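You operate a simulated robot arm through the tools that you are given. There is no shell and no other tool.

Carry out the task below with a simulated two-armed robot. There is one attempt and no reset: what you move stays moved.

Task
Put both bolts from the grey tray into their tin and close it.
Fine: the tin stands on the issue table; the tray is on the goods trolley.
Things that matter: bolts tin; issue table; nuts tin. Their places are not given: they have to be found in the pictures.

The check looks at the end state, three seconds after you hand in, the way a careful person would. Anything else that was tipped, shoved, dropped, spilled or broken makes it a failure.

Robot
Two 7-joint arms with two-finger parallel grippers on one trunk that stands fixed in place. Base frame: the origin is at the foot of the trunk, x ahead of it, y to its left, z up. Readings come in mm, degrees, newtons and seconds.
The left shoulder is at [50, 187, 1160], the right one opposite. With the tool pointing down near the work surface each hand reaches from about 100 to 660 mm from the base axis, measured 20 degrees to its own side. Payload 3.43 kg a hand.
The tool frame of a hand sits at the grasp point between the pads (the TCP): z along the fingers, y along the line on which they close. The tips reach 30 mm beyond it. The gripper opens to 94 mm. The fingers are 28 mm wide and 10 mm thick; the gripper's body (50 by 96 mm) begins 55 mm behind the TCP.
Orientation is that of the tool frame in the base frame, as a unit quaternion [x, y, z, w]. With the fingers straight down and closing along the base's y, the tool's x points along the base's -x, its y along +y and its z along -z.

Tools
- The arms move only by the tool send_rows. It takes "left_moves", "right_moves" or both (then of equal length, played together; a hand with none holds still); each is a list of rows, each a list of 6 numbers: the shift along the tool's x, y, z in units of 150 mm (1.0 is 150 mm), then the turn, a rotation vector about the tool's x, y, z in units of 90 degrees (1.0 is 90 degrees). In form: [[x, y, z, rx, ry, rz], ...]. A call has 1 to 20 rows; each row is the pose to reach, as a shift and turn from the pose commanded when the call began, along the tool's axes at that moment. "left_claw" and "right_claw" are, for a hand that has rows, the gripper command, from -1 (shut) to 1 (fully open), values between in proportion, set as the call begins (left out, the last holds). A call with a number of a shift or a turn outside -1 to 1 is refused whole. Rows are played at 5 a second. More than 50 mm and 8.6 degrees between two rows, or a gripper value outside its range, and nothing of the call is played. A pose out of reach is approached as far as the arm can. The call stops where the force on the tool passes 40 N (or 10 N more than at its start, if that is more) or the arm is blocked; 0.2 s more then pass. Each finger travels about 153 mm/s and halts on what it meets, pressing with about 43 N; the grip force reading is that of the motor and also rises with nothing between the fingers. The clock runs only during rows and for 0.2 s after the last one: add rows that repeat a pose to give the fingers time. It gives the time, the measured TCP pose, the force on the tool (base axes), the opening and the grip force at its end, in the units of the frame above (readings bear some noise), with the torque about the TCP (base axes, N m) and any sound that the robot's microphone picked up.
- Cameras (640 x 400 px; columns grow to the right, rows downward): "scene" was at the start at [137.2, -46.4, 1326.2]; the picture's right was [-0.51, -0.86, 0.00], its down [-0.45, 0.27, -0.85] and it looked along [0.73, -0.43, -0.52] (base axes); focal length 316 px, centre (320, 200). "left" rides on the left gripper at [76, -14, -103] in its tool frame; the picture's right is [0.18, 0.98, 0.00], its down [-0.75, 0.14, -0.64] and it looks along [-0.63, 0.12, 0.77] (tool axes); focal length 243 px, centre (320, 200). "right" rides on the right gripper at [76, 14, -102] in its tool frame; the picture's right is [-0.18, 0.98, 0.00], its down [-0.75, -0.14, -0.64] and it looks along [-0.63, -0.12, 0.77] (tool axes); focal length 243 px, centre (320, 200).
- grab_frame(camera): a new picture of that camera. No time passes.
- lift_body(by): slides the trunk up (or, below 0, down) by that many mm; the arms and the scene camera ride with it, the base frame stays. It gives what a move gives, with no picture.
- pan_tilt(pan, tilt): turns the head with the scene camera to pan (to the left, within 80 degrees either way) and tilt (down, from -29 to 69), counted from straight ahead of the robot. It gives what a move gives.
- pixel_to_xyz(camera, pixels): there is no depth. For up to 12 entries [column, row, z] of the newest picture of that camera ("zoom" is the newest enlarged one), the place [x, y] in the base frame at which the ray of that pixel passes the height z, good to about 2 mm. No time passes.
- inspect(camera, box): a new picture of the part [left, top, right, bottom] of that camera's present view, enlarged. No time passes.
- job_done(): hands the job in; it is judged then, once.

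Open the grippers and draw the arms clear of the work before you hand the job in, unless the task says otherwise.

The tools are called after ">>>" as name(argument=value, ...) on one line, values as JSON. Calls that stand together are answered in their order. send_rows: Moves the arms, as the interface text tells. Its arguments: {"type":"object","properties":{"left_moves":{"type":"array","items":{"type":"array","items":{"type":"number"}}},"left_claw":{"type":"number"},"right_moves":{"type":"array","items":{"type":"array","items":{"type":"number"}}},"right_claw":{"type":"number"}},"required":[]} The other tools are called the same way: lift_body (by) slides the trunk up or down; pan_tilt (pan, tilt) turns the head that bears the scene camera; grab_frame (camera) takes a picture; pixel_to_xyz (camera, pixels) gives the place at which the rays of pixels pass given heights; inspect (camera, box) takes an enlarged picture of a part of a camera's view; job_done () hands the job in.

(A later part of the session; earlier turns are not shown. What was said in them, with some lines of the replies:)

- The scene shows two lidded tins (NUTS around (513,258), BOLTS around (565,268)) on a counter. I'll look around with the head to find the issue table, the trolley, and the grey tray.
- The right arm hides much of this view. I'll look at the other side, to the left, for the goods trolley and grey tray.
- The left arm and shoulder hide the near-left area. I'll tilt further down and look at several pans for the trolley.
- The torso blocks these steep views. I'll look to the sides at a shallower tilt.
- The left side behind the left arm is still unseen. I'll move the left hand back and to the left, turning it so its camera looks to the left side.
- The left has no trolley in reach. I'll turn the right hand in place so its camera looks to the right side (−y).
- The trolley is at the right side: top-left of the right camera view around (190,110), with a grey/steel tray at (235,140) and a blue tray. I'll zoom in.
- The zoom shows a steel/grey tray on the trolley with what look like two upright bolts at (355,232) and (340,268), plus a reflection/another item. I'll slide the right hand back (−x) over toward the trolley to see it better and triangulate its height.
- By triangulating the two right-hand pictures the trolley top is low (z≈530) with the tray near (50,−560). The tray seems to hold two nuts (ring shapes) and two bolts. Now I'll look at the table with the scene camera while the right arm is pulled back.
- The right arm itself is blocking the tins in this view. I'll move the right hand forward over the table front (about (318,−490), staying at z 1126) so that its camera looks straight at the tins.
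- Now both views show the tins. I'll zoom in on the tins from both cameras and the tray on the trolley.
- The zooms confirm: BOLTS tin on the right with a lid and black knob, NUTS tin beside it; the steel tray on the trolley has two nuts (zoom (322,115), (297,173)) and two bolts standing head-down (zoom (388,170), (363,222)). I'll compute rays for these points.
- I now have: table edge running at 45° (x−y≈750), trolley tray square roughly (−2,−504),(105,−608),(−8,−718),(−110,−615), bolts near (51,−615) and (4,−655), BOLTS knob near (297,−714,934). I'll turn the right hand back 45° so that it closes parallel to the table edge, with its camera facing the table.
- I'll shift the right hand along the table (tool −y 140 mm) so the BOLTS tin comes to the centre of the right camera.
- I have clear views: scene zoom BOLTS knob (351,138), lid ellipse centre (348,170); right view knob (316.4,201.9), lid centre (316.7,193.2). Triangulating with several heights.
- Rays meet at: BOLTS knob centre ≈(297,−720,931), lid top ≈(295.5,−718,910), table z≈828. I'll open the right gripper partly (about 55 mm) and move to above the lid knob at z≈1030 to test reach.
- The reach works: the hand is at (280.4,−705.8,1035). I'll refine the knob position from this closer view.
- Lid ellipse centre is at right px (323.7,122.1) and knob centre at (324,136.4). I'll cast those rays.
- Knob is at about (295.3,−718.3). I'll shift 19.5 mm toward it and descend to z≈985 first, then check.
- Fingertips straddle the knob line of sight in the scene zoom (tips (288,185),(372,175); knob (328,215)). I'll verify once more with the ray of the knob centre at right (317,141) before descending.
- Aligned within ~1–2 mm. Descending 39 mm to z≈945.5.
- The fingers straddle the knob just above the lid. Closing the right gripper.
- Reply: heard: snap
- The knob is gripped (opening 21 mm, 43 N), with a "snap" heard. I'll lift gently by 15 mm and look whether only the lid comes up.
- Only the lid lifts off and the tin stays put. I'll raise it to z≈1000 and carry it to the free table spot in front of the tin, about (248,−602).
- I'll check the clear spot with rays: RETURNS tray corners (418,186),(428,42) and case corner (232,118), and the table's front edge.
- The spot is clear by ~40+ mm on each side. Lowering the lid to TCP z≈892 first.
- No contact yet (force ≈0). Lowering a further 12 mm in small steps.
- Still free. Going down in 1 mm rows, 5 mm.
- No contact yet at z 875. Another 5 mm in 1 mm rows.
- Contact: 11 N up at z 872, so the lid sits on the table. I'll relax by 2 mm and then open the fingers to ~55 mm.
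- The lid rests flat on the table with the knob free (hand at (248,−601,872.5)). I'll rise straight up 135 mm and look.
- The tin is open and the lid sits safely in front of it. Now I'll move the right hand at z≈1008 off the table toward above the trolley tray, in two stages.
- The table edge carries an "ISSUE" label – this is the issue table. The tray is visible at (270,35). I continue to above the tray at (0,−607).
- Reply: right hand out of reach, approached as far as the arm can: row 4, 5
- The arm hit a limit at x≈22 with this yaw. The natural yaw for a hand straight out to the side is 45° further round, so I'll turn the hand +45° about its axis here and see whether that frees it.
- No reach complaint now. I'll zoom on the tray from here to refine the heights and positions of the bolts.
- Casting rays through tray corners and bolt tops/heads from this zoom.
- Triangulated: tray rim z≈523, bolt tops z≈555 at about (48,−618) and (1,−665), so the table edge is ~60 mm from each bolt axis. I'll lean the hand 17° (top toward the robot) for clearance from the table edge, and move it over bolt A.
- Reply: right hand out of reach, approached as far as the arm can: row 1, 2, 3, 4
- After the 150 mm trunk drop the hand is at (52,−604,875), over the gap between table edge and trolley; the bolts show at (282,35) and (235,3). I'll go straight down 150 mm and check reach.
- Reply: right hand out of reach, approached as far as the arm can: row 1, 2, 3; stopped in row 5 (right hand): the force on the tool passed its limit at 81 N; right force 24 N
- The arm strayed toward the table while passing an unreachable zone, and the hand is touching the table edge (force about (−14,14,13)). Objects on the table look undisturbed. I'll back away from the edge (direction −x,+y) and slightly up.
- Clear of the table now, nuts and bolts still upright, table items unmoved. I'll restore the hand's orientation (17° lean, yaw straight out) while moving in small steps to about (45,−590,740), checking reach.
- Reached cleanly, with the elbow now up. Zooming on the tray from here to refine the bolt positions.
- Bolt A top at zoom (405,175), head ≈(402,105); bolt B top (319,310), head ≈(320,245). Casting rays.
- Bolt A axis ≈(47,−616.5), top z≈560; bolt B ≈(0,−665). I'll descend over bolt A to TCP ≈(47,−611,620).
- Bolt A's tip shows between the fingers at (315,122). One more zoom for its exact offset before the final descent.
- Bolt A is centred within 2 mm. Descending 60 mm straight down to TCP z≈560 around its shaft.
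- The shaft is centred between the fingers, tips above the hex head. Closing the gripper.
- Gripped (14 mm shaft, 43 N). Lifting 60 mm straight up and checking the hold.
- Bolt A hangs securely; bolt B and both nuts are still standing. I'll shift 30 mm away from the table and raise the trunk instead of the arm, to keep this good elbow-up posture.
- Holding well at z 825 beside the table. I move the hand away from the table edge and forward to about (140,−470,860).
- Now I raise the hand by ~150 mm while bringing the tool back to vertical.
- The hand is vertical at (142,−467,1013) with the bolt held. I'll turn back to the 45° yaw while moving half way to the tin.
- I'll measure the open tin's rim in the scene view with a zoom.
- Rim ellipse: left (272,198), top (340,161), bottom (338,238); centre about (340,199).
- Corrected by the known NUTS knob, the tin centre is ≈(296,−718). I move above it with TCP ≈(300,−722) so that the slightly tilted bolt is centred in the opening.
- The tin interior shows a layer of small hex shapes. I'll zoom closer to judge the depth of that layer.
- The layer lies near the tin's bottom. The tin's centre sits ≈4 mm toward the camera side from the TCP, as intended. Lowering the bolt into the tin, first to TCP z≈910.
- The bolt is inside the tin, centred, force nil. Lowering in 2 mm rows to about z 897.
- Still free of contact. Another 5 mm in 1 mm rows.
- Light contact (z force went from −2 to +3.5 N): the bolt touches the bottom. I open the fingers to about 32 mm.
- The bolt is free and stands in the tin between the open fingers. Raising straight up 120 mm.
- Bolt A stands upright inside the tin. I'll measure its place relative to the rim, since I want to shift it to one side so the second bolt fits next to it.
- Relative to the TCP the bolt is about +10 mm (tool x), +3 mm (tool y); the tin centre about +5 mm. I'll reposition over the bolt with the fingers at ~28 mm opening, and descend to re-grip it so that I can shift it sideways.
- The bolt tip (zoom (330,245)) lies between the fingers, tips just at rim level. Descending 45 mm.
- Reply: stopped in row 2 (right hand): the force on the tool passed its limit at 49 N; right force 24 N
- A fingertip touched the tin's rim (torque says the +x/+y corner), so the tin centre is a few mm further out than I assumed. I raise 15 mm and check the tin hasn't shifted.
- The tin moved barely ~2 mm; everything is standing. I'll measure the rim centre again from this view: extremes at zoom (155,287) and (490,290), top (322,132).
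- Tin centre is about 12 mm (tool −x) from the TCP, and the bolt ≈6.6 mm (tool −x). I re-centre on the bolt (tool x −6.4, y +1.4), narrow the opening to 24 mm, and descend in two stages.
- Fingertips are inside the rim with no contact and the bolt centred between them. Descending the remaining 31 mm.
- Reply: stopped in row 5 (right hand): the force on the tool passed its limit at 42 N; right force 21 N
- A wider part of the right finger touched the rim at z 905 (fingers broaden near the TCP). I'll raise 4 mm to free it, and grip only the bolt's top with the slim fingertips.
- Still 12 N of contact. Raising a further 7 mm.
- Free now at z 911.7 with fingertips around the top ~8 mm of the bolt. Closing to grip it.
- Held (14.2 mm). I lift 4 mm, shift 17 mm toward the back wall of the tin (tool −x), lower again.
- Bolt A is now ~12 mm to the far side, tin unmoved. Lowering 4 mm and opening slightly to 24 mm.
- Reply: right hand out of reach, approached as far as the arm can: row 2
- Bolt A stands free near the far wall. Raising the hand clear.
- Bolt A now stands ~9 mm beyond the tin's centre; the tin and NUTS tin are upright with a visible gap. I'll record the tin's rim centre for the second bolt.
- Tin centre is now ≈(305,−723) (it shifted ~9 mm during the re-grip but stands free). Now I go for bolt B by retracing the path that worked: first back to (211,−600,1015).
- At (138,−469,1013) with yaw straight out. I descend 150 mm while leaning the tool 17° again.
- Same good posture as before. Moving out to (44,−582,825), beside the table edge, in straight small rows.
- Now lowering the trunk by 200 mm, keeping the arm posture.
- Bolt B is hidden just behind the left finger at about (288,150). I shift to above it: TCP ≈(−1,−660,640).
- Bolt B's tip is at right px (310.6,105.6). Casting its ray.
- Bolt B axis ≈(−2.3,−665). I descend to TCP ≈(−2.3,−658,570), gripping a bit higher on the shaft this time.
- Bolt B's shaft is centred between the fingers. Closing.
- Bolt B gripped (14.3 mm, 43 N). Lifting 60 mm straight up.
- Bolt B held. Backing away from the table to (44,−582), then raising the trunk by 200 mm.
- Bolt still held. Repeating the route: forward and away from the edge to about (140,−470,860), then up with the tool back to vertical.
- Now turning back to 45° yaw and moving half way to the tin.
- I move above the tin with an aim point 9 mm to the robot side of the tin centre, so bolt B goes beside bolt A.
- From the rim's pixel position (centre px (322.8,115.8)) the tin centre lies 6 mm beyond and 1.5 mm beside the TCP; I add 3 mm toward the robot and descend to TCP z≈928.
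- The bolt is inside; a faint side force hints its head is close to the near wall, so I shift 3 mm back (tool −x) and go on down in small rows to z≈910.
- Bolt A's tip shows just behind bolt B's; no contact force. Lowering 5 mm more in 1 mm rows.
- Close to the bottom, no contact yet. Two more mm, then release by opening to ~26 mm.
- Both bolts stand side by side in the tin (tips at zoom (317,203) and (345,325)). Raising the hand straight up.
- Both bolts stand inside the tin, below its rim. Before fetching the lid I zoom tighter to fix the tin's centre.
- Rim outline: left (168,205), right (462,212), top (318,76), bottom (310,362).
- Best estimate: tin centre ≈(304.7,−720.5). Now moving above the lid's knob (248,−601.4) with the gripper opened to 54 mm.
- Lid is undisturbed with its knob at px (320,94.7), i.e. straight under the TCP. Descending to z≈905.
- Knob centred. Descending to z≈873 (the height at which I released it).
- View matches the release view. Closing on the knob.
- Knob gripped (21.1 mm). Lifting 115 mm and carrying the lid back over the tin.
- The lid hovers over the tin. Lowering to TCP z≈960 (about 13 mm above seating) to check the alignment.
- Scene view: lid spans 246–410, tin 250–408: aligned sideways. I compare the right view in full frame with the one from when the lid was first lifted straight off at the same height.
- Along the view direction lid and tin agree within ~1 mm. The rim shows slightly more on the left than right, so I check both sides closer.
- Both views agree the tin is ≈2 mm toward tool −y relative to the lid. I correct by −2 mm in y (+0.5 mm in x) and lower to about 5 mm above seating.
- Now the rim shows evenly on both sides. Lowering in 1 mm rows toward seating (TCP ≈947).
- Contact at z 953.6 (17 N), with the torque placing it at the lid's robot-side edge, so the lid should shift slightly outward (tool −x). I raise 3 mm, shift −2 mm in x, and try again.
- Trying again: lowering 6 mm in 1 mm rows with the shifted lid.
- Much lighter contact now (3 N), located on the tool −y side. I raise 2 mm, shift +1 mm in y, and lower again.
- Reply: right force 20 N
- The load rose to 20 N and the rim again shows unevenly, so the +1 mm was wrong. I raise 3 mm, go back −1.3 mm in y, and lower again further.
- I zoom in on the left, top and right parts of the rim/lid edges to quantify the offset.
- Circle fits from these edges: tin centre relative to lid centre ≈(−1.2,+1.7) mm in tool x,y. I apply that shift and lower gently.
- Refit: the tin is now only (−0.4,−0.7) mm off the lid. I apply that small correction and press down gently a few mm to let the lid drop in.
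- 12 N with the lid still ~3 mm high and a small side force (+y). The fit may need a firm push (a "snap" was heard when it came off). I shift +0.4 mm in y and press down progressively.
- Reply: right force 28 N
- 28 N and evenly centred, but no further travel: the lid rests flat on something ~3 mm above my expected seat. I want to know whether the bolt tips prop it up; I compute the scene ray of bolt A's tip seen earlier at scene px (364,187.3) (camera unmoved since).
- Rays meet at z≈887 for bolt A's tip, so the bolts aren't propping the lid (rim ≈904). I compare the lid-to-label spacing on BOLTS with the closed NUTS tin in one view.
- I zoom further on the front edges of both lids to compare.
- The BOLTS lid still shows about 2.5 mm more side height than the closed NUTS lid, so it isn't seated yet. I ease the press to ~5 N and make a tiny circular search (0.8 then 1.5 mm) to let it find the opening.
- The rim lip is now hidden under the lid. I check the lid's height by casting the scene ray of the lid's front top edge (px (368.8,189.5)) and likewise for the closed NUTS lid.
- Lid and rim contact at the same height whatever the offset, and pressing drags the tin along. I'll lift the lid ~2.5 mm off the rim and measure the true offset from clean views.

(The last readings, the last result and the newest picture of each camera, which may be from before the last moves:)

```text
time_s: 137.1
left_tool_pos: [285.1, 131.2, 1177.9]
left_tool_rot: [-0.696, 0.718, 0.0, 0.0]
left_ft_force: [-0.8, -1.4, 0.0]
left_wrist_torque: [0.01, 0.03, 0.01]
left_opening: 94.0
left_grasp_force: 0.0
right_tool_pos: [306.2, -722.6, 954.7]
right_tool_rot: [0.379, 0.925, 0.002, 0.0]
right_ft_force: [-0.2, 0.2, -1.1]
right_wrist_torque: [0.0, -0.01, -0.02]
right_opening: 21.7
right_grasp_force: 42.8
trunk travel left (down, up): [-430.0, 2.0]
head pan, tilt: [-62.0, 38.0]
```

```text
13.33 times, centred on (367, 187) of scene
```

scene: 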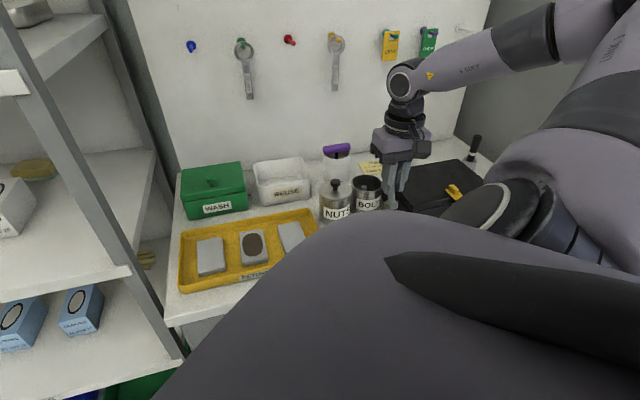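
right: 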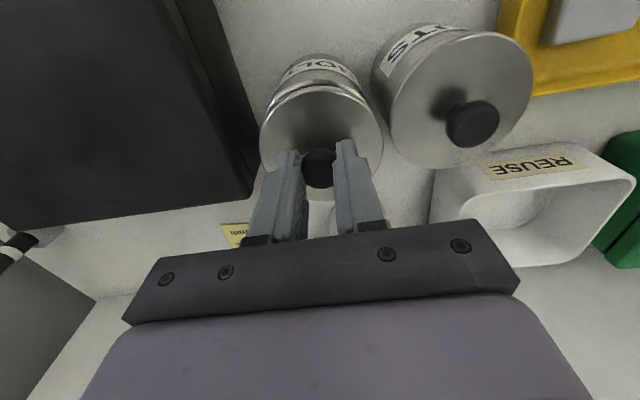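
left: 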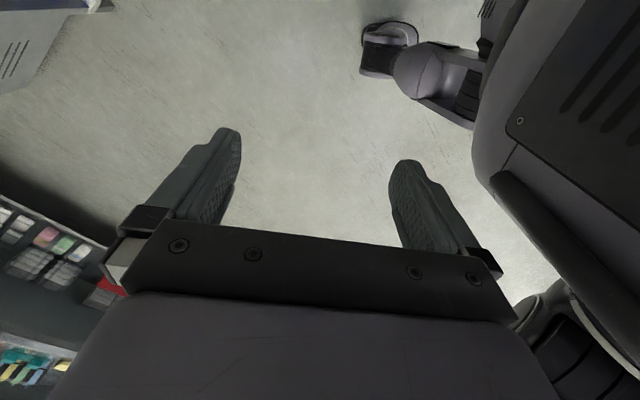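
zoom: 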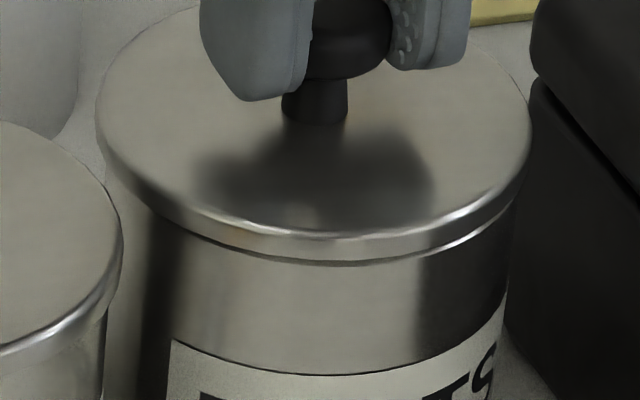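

Combining both views, the tin is about (+1.5,−0.6) mm from the lid in tool x,y. I shift the lid by that while clear of the rim, then lower gently.

>>> send_rows(right_moves=[[0.01, -0.004, 0, 0, 0, 0], [0.01, -0.004, 0.007, 0, 0, 0], [0.01, -0.004, 0.013, 0, 0, 0], [0.01, -0.004, 0.02, 0, 0, 0], [0.01, -0.004, 0.025, 0, 0, 0], [0.01, -0.004, 0.025, 0, 0, 0]])

>>> inspect(camera="scene", box=[347, 172, 387, 202])

>>> inspect(camera="right", box=[250, 60, 390, 140])

```text
time_s: 138.5
left_tool_pos: [284.5, 131.7, 1176.6]
left_tool_rot: [-0.696, 0.718, -0.001, 0.0]
left_ft_force: [-0.2, 0.2, -0.5]
left_wrist_torque: [-0.01, -0.01, 0.01]
left_opening: 93.9
left_grasp_force: 0.2
right_tool_pos: [304.4, -721.3, 951.7]
right_tool_rot: [0.379, 0.925, 0.0, 0.001]
right_ft_force: [2.6, -2.7, 8.3]
right_wrist_torque: [-0.03, 0.04, 0.05]
right_opening: 21.2
right_grasp_force: 43.0
trunk travel left (down, up): [-430.0, 2.0]
head pan, tilt: [-62.0, 38.0]
```

```text
13.33 times, centred on (367, 187) of scene
```

zoom: 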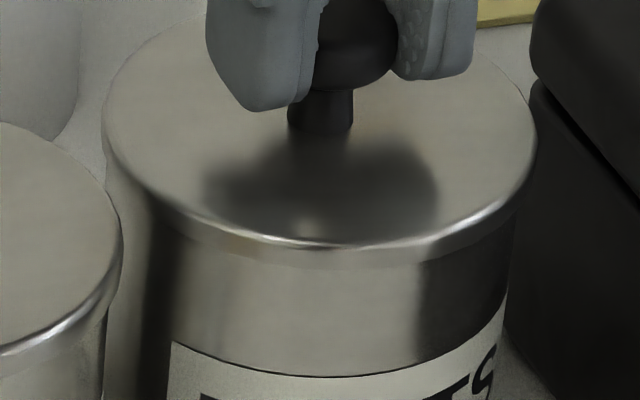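

```text
4.57 times, centred on (320, 100) of right
```

zoom: 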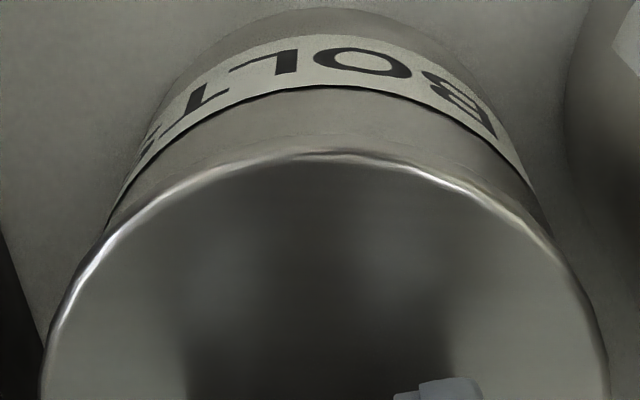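

The lid is visibly lower and overlaps the rim like NUTS does; remaining contact (8 N) is on the robot side, pushing the lid outward. I shift −0.7 mm in x and press down a little more.

>>> send_rows(right_moves=[[-0.002, 0, -0.002, 0, 0, 0], [-0.005, 0, -0.002, 0, 0, 0], [-0.005, 0, 0.003, 0, 0, 0], [-0.005, 0, 0.008, 0, 0, 0], [-0.005, 0, 0.013, 0, 0, 0], [-0.005, 0, 0.013, 0, 0, 0]])

>>> inspect(camera="scene", box=[347, 172, 387, 202])

>>> inspect(camera="right", box=[250, 60, 390, 140])

```text
time_s: 139.9
left_tool_pos: [281.3, 134.3, 1177.7]
left_tool_rot: [-0.696, 0.718, 0.0, 0.0]
left_ft_force: [1.3, 0.2, -0.5]
left_wrist_torque: [-0.01, -0.04, 0.02]
left_opening: 93.9
left_grasp_force: 0.1
right_tool_pos: [304.6, -723.2, 951.6]
right_tool_rot: [0.379, 0.926, -0.001, 0.002]
right_ft_force: [-1.2, 3.2, 17.7]
right_wrist_torque: [0.24, 0.23, 0.14]
right_opening: 21.4
right_grasp_force: 42.9
trunk travel left (down, up): [-430.0, 2.0]
head pan, tilt: [-62.0, 38.0]
```

```text
13.33 times, centred on (367, 187) of scene
```

zoom: 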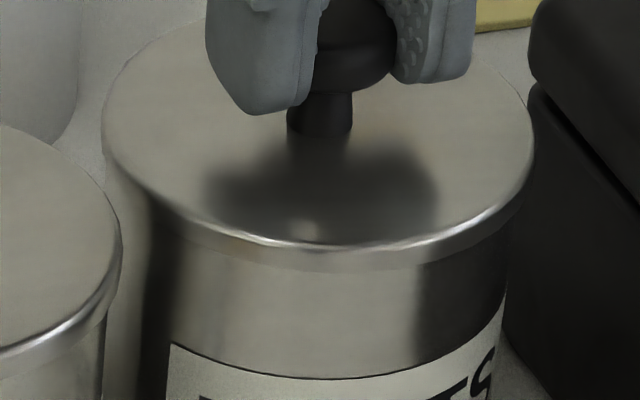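

```text
4.57 times, centred on (320, 100) of right
```

zoom: 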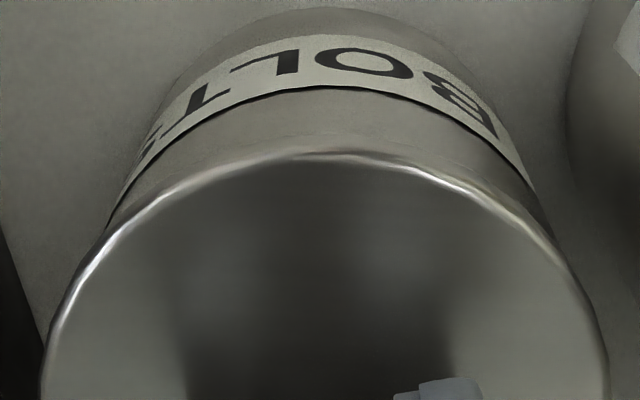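

Now it looks seated like NUTS (no rim visible), though I'm not certain. I ease off the press, then open the fingers a little so the lid can settle by itself, and look.

>>> send_rows(right_moves=[[0, 0, -0.008, 0, 0, 0], [0, 0, -0.014, 0, 0, 0], [0, 0, -0.014, 0, 0, 0]])

>>> send_rows(right_moves=[[0, 0, 0, 0, 0, 0], [0, 0, 0, 0, 0, 0], [0, 0, 0, 0, 0, 0]], right_claw=-0.3)

>>> inspect(camera="scene", box=[347, 172, 387, 202])

>>> inspect(camera="right", box=[250, 60, 390, 140])

```text
time_s: 140.7
left_tool_pos: [282.6, 132.6, 1178.0]
left_tool_rot: [-0.696, 0.718, -0.001, 0.0]
left_ft_force: [-0.5, 0.5, 0.8]
left_wrist_torque: [-0.02, -0.03, -0.03]
left_opening: 94.0
left_grasp_force: 0.1
right_tool_pos: [305.2, -723.4, 952.3]
right_tool_rot: [0.378, 0.926, 0.0, 0.0]
right_ft_force: [-4.6, 1.9, 10.7]
right_wrist_torque: [-0.09, -0.01, 0.07]
right_opening: 21.8
right_grasp_force: 43.4
trunk travel left (down, up): [-430.0, 2.0]
head pan, tilt: [-62.0, 38.0]
```

```text
time_s: 141.5
left_tool_pos: [283.2, 132.2, 1177.1]
left_tool_rot: [-0.695, 0.719, 0.0, 0.0]
left_ft_force: [-0.4, 0.7, 0.2]
left_wrist_torque: [-0.01, 0.0, 0.01]
left_opening: 94.0
left_grasp_force: 0.0
right_tool_pos: [304.5, -724.6, 951.1]
right_tool_rot: [0.378, 0.926, 0.001, 0.0]
right_ft_force: [0.5, 0.4, 0.0]
right_wrist_torque: [-0.01, 0.03, 0.02]
right_opening: 32.9
right_grasp_force: 0.1
trunk travel left (down, up): [-430.0, 2.0]
head pan, tilt: [-62.0, 38.0]
heard: snap
```

```text
13.33 times, centred on (367, 187) of scene
```

zoom: 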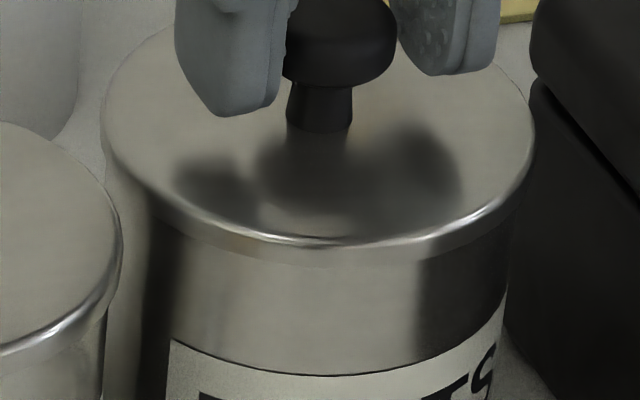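

```text
4.57 times, centred on (320, 100) of right
```

zoom: 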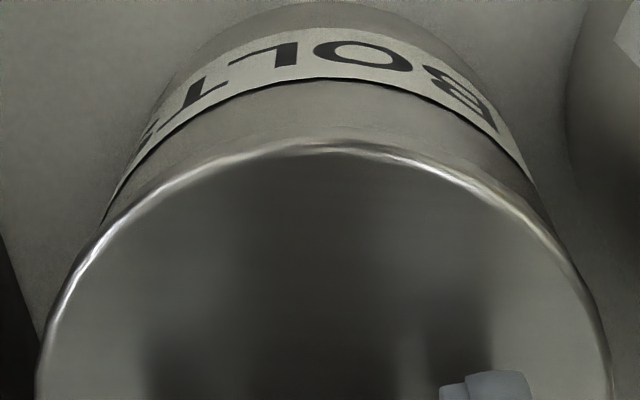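

A "snap" was heard on release – likely the lid clicking home. I open the fingers wider, rise straight up and inspect the tin.

>>> send_rows(right_moves=[[0, 0, 0, 0, 0, 0], [0, 0, 0, 0, 0, 0], [0, 0, -0.1, 0, 0, 0], [0, 0, -0.25, 0, 0, 0], [0, 0, -0.45, 0, 0, 0], [0, 0, -0.45, 0, 0, 0]], right_claw=0.15)

>>> inspect(camera="scene", box=[315, 165, 390, 215])

>>> inspect(camera="right", box=[240, 40, 400, 190])

>>> inspect(camera="scene", box=[347, 172, 387, 202])

```text
time_s: 142.9
left_tool_pos: [283.8, 131.5, 1177.8]
left_tool_rot: [-0.696, 0.718, 0.0, 0.0]
left_ft_force: [-0.7, 0.2, 0.5]
left_wrist_torque: [-0.01, 0.04, 0.0]
left_opening: 94.2
left_grasp_force: 0.0
right_tool_pos: [303.2, -723.5, 1016.6]
right_tool_rot: [0.379, 0.925, 0.0, 0.001]
right_ft_force: [-0.3, 0.5, -0.2]
right_wrist_torque: [-0.04, -0.04, -0.01]
right_opening: 54.0
right_grasp_force: 0.0
trunk travel left (down, up): [-430.0, 2.0]
head pan, tilt: [-62.0, 38.0]
```

```text
8.00 times, centred on (352, 190) of scene
```

zoom: 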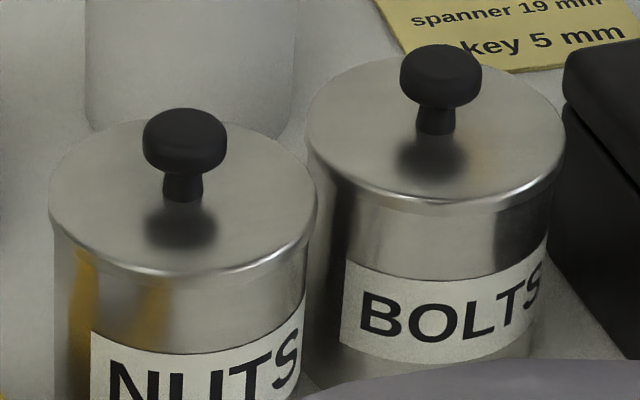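

```text
2.67 times, centred on (320, 115) of right
```

zoom: 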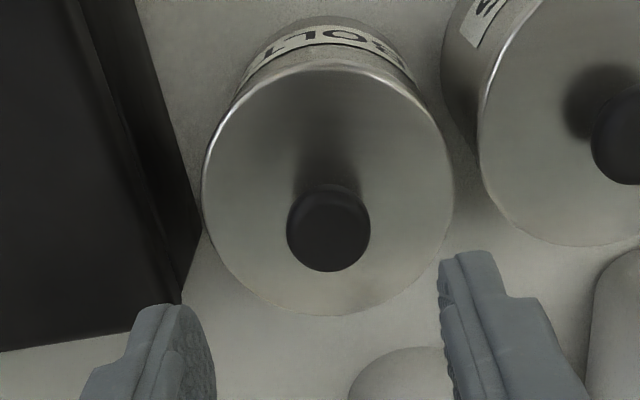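

```text
13.33 times, centred on (367, 187) of scene
```

zoom: 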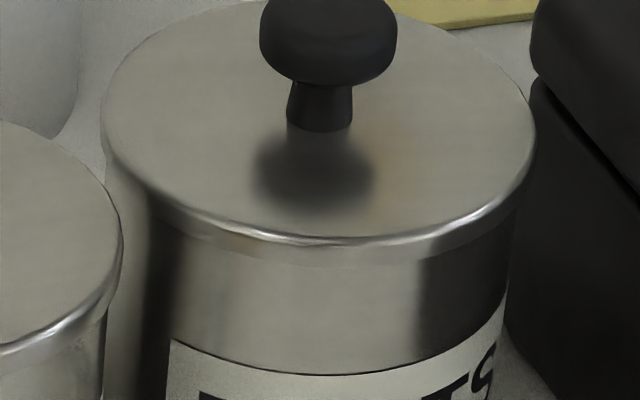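

The lid looks level and flush, matching NUTS. I verify its height by triangulating both knobs (BOLTS scene (367.1,174.5)/right (323.4,125.5); NUTS scene (335.1,182.8)/right (436.9,91.4)).

>>> pixel_to_xyz(camera="scene", pixels=[[367.1, 174.5, 920], [367.1, 174.5, 930], [367.1, 174.5, 940], [335.1, 182.75, 920], [335.1, 182.75, 930], [335.1, 182.75, 940]])

>>> pixel_to_xyz(camera="right", pixels=[[323.4, 125.5, 920], [323.4, 125.5, 930], [323.4, 125.5, 940], [436.9, 91.4, 920], [436.9, 91.4, 930], [436.9, 91.4, 940]])

>>> grab_frame(camera="right")

```text
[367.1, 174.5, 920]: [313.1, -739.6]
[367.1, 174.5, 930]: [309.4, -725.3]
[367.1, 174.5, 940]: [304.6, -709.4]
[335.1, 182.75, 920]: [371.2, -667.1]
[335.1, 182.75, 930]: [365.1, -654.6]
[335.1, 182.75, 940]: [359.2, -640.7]
```

```text
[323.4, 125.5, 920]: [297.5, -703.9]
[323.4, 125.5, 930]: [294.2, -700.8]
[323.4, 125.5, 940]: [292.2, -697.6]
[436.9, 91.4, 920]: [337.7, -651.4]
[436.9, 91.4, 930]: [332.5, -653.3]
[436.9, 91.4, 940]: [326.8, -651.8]
```

```text
taken
```

right: 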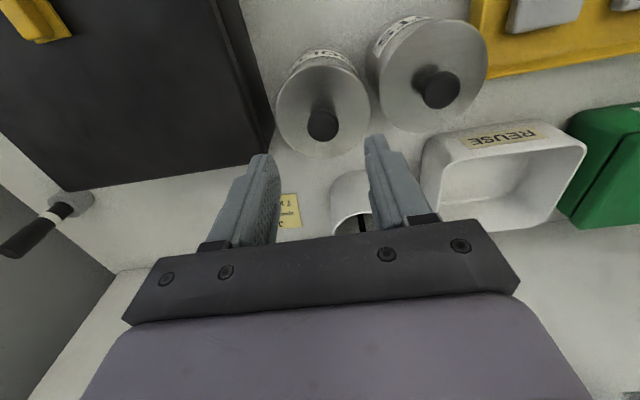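

The right-camera rays referred to an older frame; I query again with the fresh picture (BOLTS knob (323.4,125.5), NUTS knob (439,90)).

>>> pixel_to_xyz(camera="right", pixels=[[323.4, 125.5, 920], [323.4, 125.5, 930], [323.4, 125.5, 940], [439.5, 90, 920], [439.5, 90, 930], [439.5, 90, 940]])

>>> inspect(camera="right", box=[380, 10, 500, 140])

```text
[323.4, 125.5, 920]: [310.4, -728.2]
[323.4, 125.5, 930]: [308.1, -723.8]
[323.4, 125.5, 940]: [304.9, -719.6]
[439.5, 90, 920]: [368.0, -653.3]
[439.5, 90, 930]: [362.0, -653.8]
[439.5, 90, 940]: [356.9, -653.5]
```

```text
3.08 times, centred on (440, 75) of right
```

zoom: 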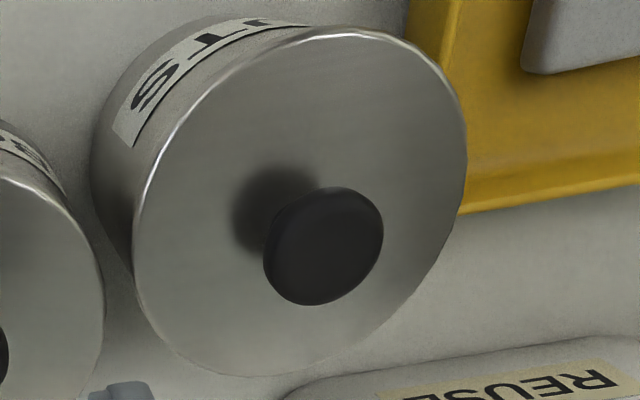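

Both knobs triangulate to the same height (BOLTS 931.3, NUTS 930.6), same as at the start, so the lid is fully seated. Now I withdraw the right hand from the table with the gripper open.

>>> send_rows(right_moves=[[0.15, 0.03, -0.05, 0, 0, 0], [0.35, 0.06, -0.1, 0, 0, 0], [0.55, 0.1, -0.2, 0, 0, 0], [0.75, 0.14, -0.3, 0, 0, 0], [0.95, 0.18, -0.4, 0, 0, 0], [0.95, 0.18, -0.4, 0, 0, 0]], right_claw=1)

>>> send_rows(right_moves=[[0.2, 0, -0.05, 0, 0, 0], [0.4, 0.05, -0.1, 0, 0, 0], [0.6, 0.1, -0.15, 0, 0, 0], [0.8, 0.15, -0.2, 0, 0, 0], [0.95, 0.2, -0.25, 0, 0, 0], [0.95, 0.2, -0.25, 0, 0, 0]])

>>> grab_frame(camera="right")

>>> grab_frame(camera="scene")

```text
time_s: 144.3
left_tool_pos: [282.6, 132.1, 1178.2]
left_tool_rot: [-0.696, 0.718, 0.002, 0.0]
left_ft_force: [0.1, -0.5, 0.4]
left_wrist_torque: [-0.01, -0.01, -0.02]
left_opening: 93.8
left_grasp_force: 0.1
right_tool_pos: [224.2, -605.0, 1080.2]
right_tool_rot: [0.379, 0.926, 0.002, -0.001]
right_ft_force: [0.3, 0.5, -0.8]
right_wrist_torque: [0.0, 0.01, 0.04]
right_opening: 93.8
right_grasp_force: 0.0
trunk travel left (down, up): [-430.0, 2.0]
head pan, tilt: [-62.0, 38.0]
```

```text
time_s: 145.7
left_tool_pos: [283.8, 130.2, 1177.8]
left_tool_rot: [-0.696, 0.718, 0.0, -0.002]
left_ft_force: [0.4, -0.8, -1.0]
left_wrist_torque: [-0.05, 0.03, 0.0]
left_opening: 93.8
left_grasp_force: 0.2
right_tool_pos: [140.8, -483.3, 1116.4]
right_tool_rot: [0.379, 0.926, 0.001, 0.0]
right_ft_force: [0.2, 0.1, -0.2]
right_wrist_torque: [-0.01, -0.02, 0.05]
right_opening: 93.9
right_grasp_force: 0.1
trunk travel left (down, up): [-430.0, 2.0]
head pan, tilt: [-62.0, 38.0]
```

```text
taken
```

right: 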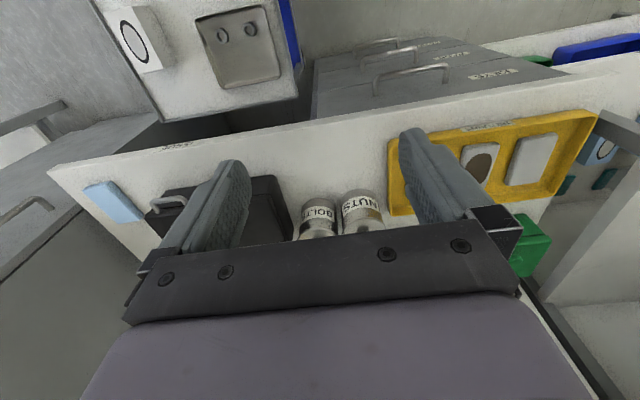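

```text
taken
```

scene: 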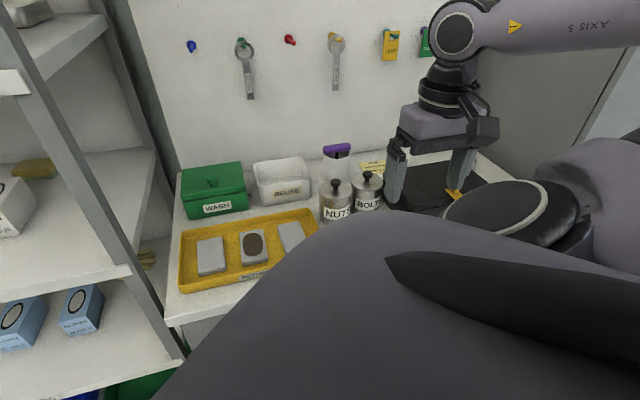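

The tray now holds only the two nuts, both tins stand closed on the issue table. A last zoom check of the tins and tray before handing in.

>>> inspect(camera="right", box=[110, 0, 410, 250])

>>> inspect(camera="scene", box=[310, 140, 430, 230])

```text
1.60 times, centred on (260, 125) of right
```

zoom: 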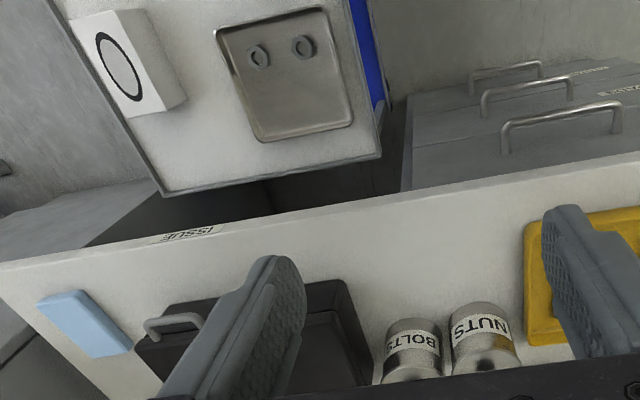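

```text
4.44 times, centred on (370, 185) of scene
```

zoom: 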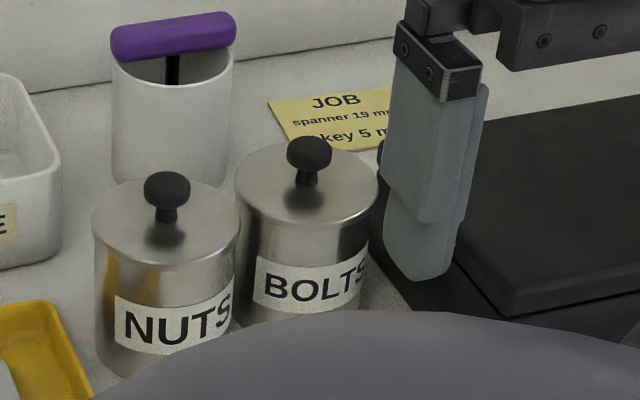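

The BOLTS tin is closed with both bolts inside. The nuts, tray, NUTS tin and the other items are in place, and both grippers are open and clear. Handing in.

>>> job_done()

```text
The job is handed in.
```

Both bolts from the grey tray are in the BOLTS tin on the issue table. The lid is back on, and I have handed the job in.

- **Lid:** it looks level in the pictures. Its knob measures the same height as the closed NUTS tin's and as it did at the start, to within about 1 mm. A snap was heard as I released it.
- **Bolts:** they stand upright side by side, with their tips below the rim. The tray on the trolley now holds only the two nuts.
- **Contacts:** the right hand bumped the edge of the issue table once on the way to the trolley; nothing on the table moved. A fingertip also pressed on the tin's rim twice, and re-gripping the first bolt and fitting the lid dragged the tin along. It ended up roughly 10 mm from where it began, still upright and clear of the NUTS tin.
- **Arms:** both grippers are open and clear of the work.
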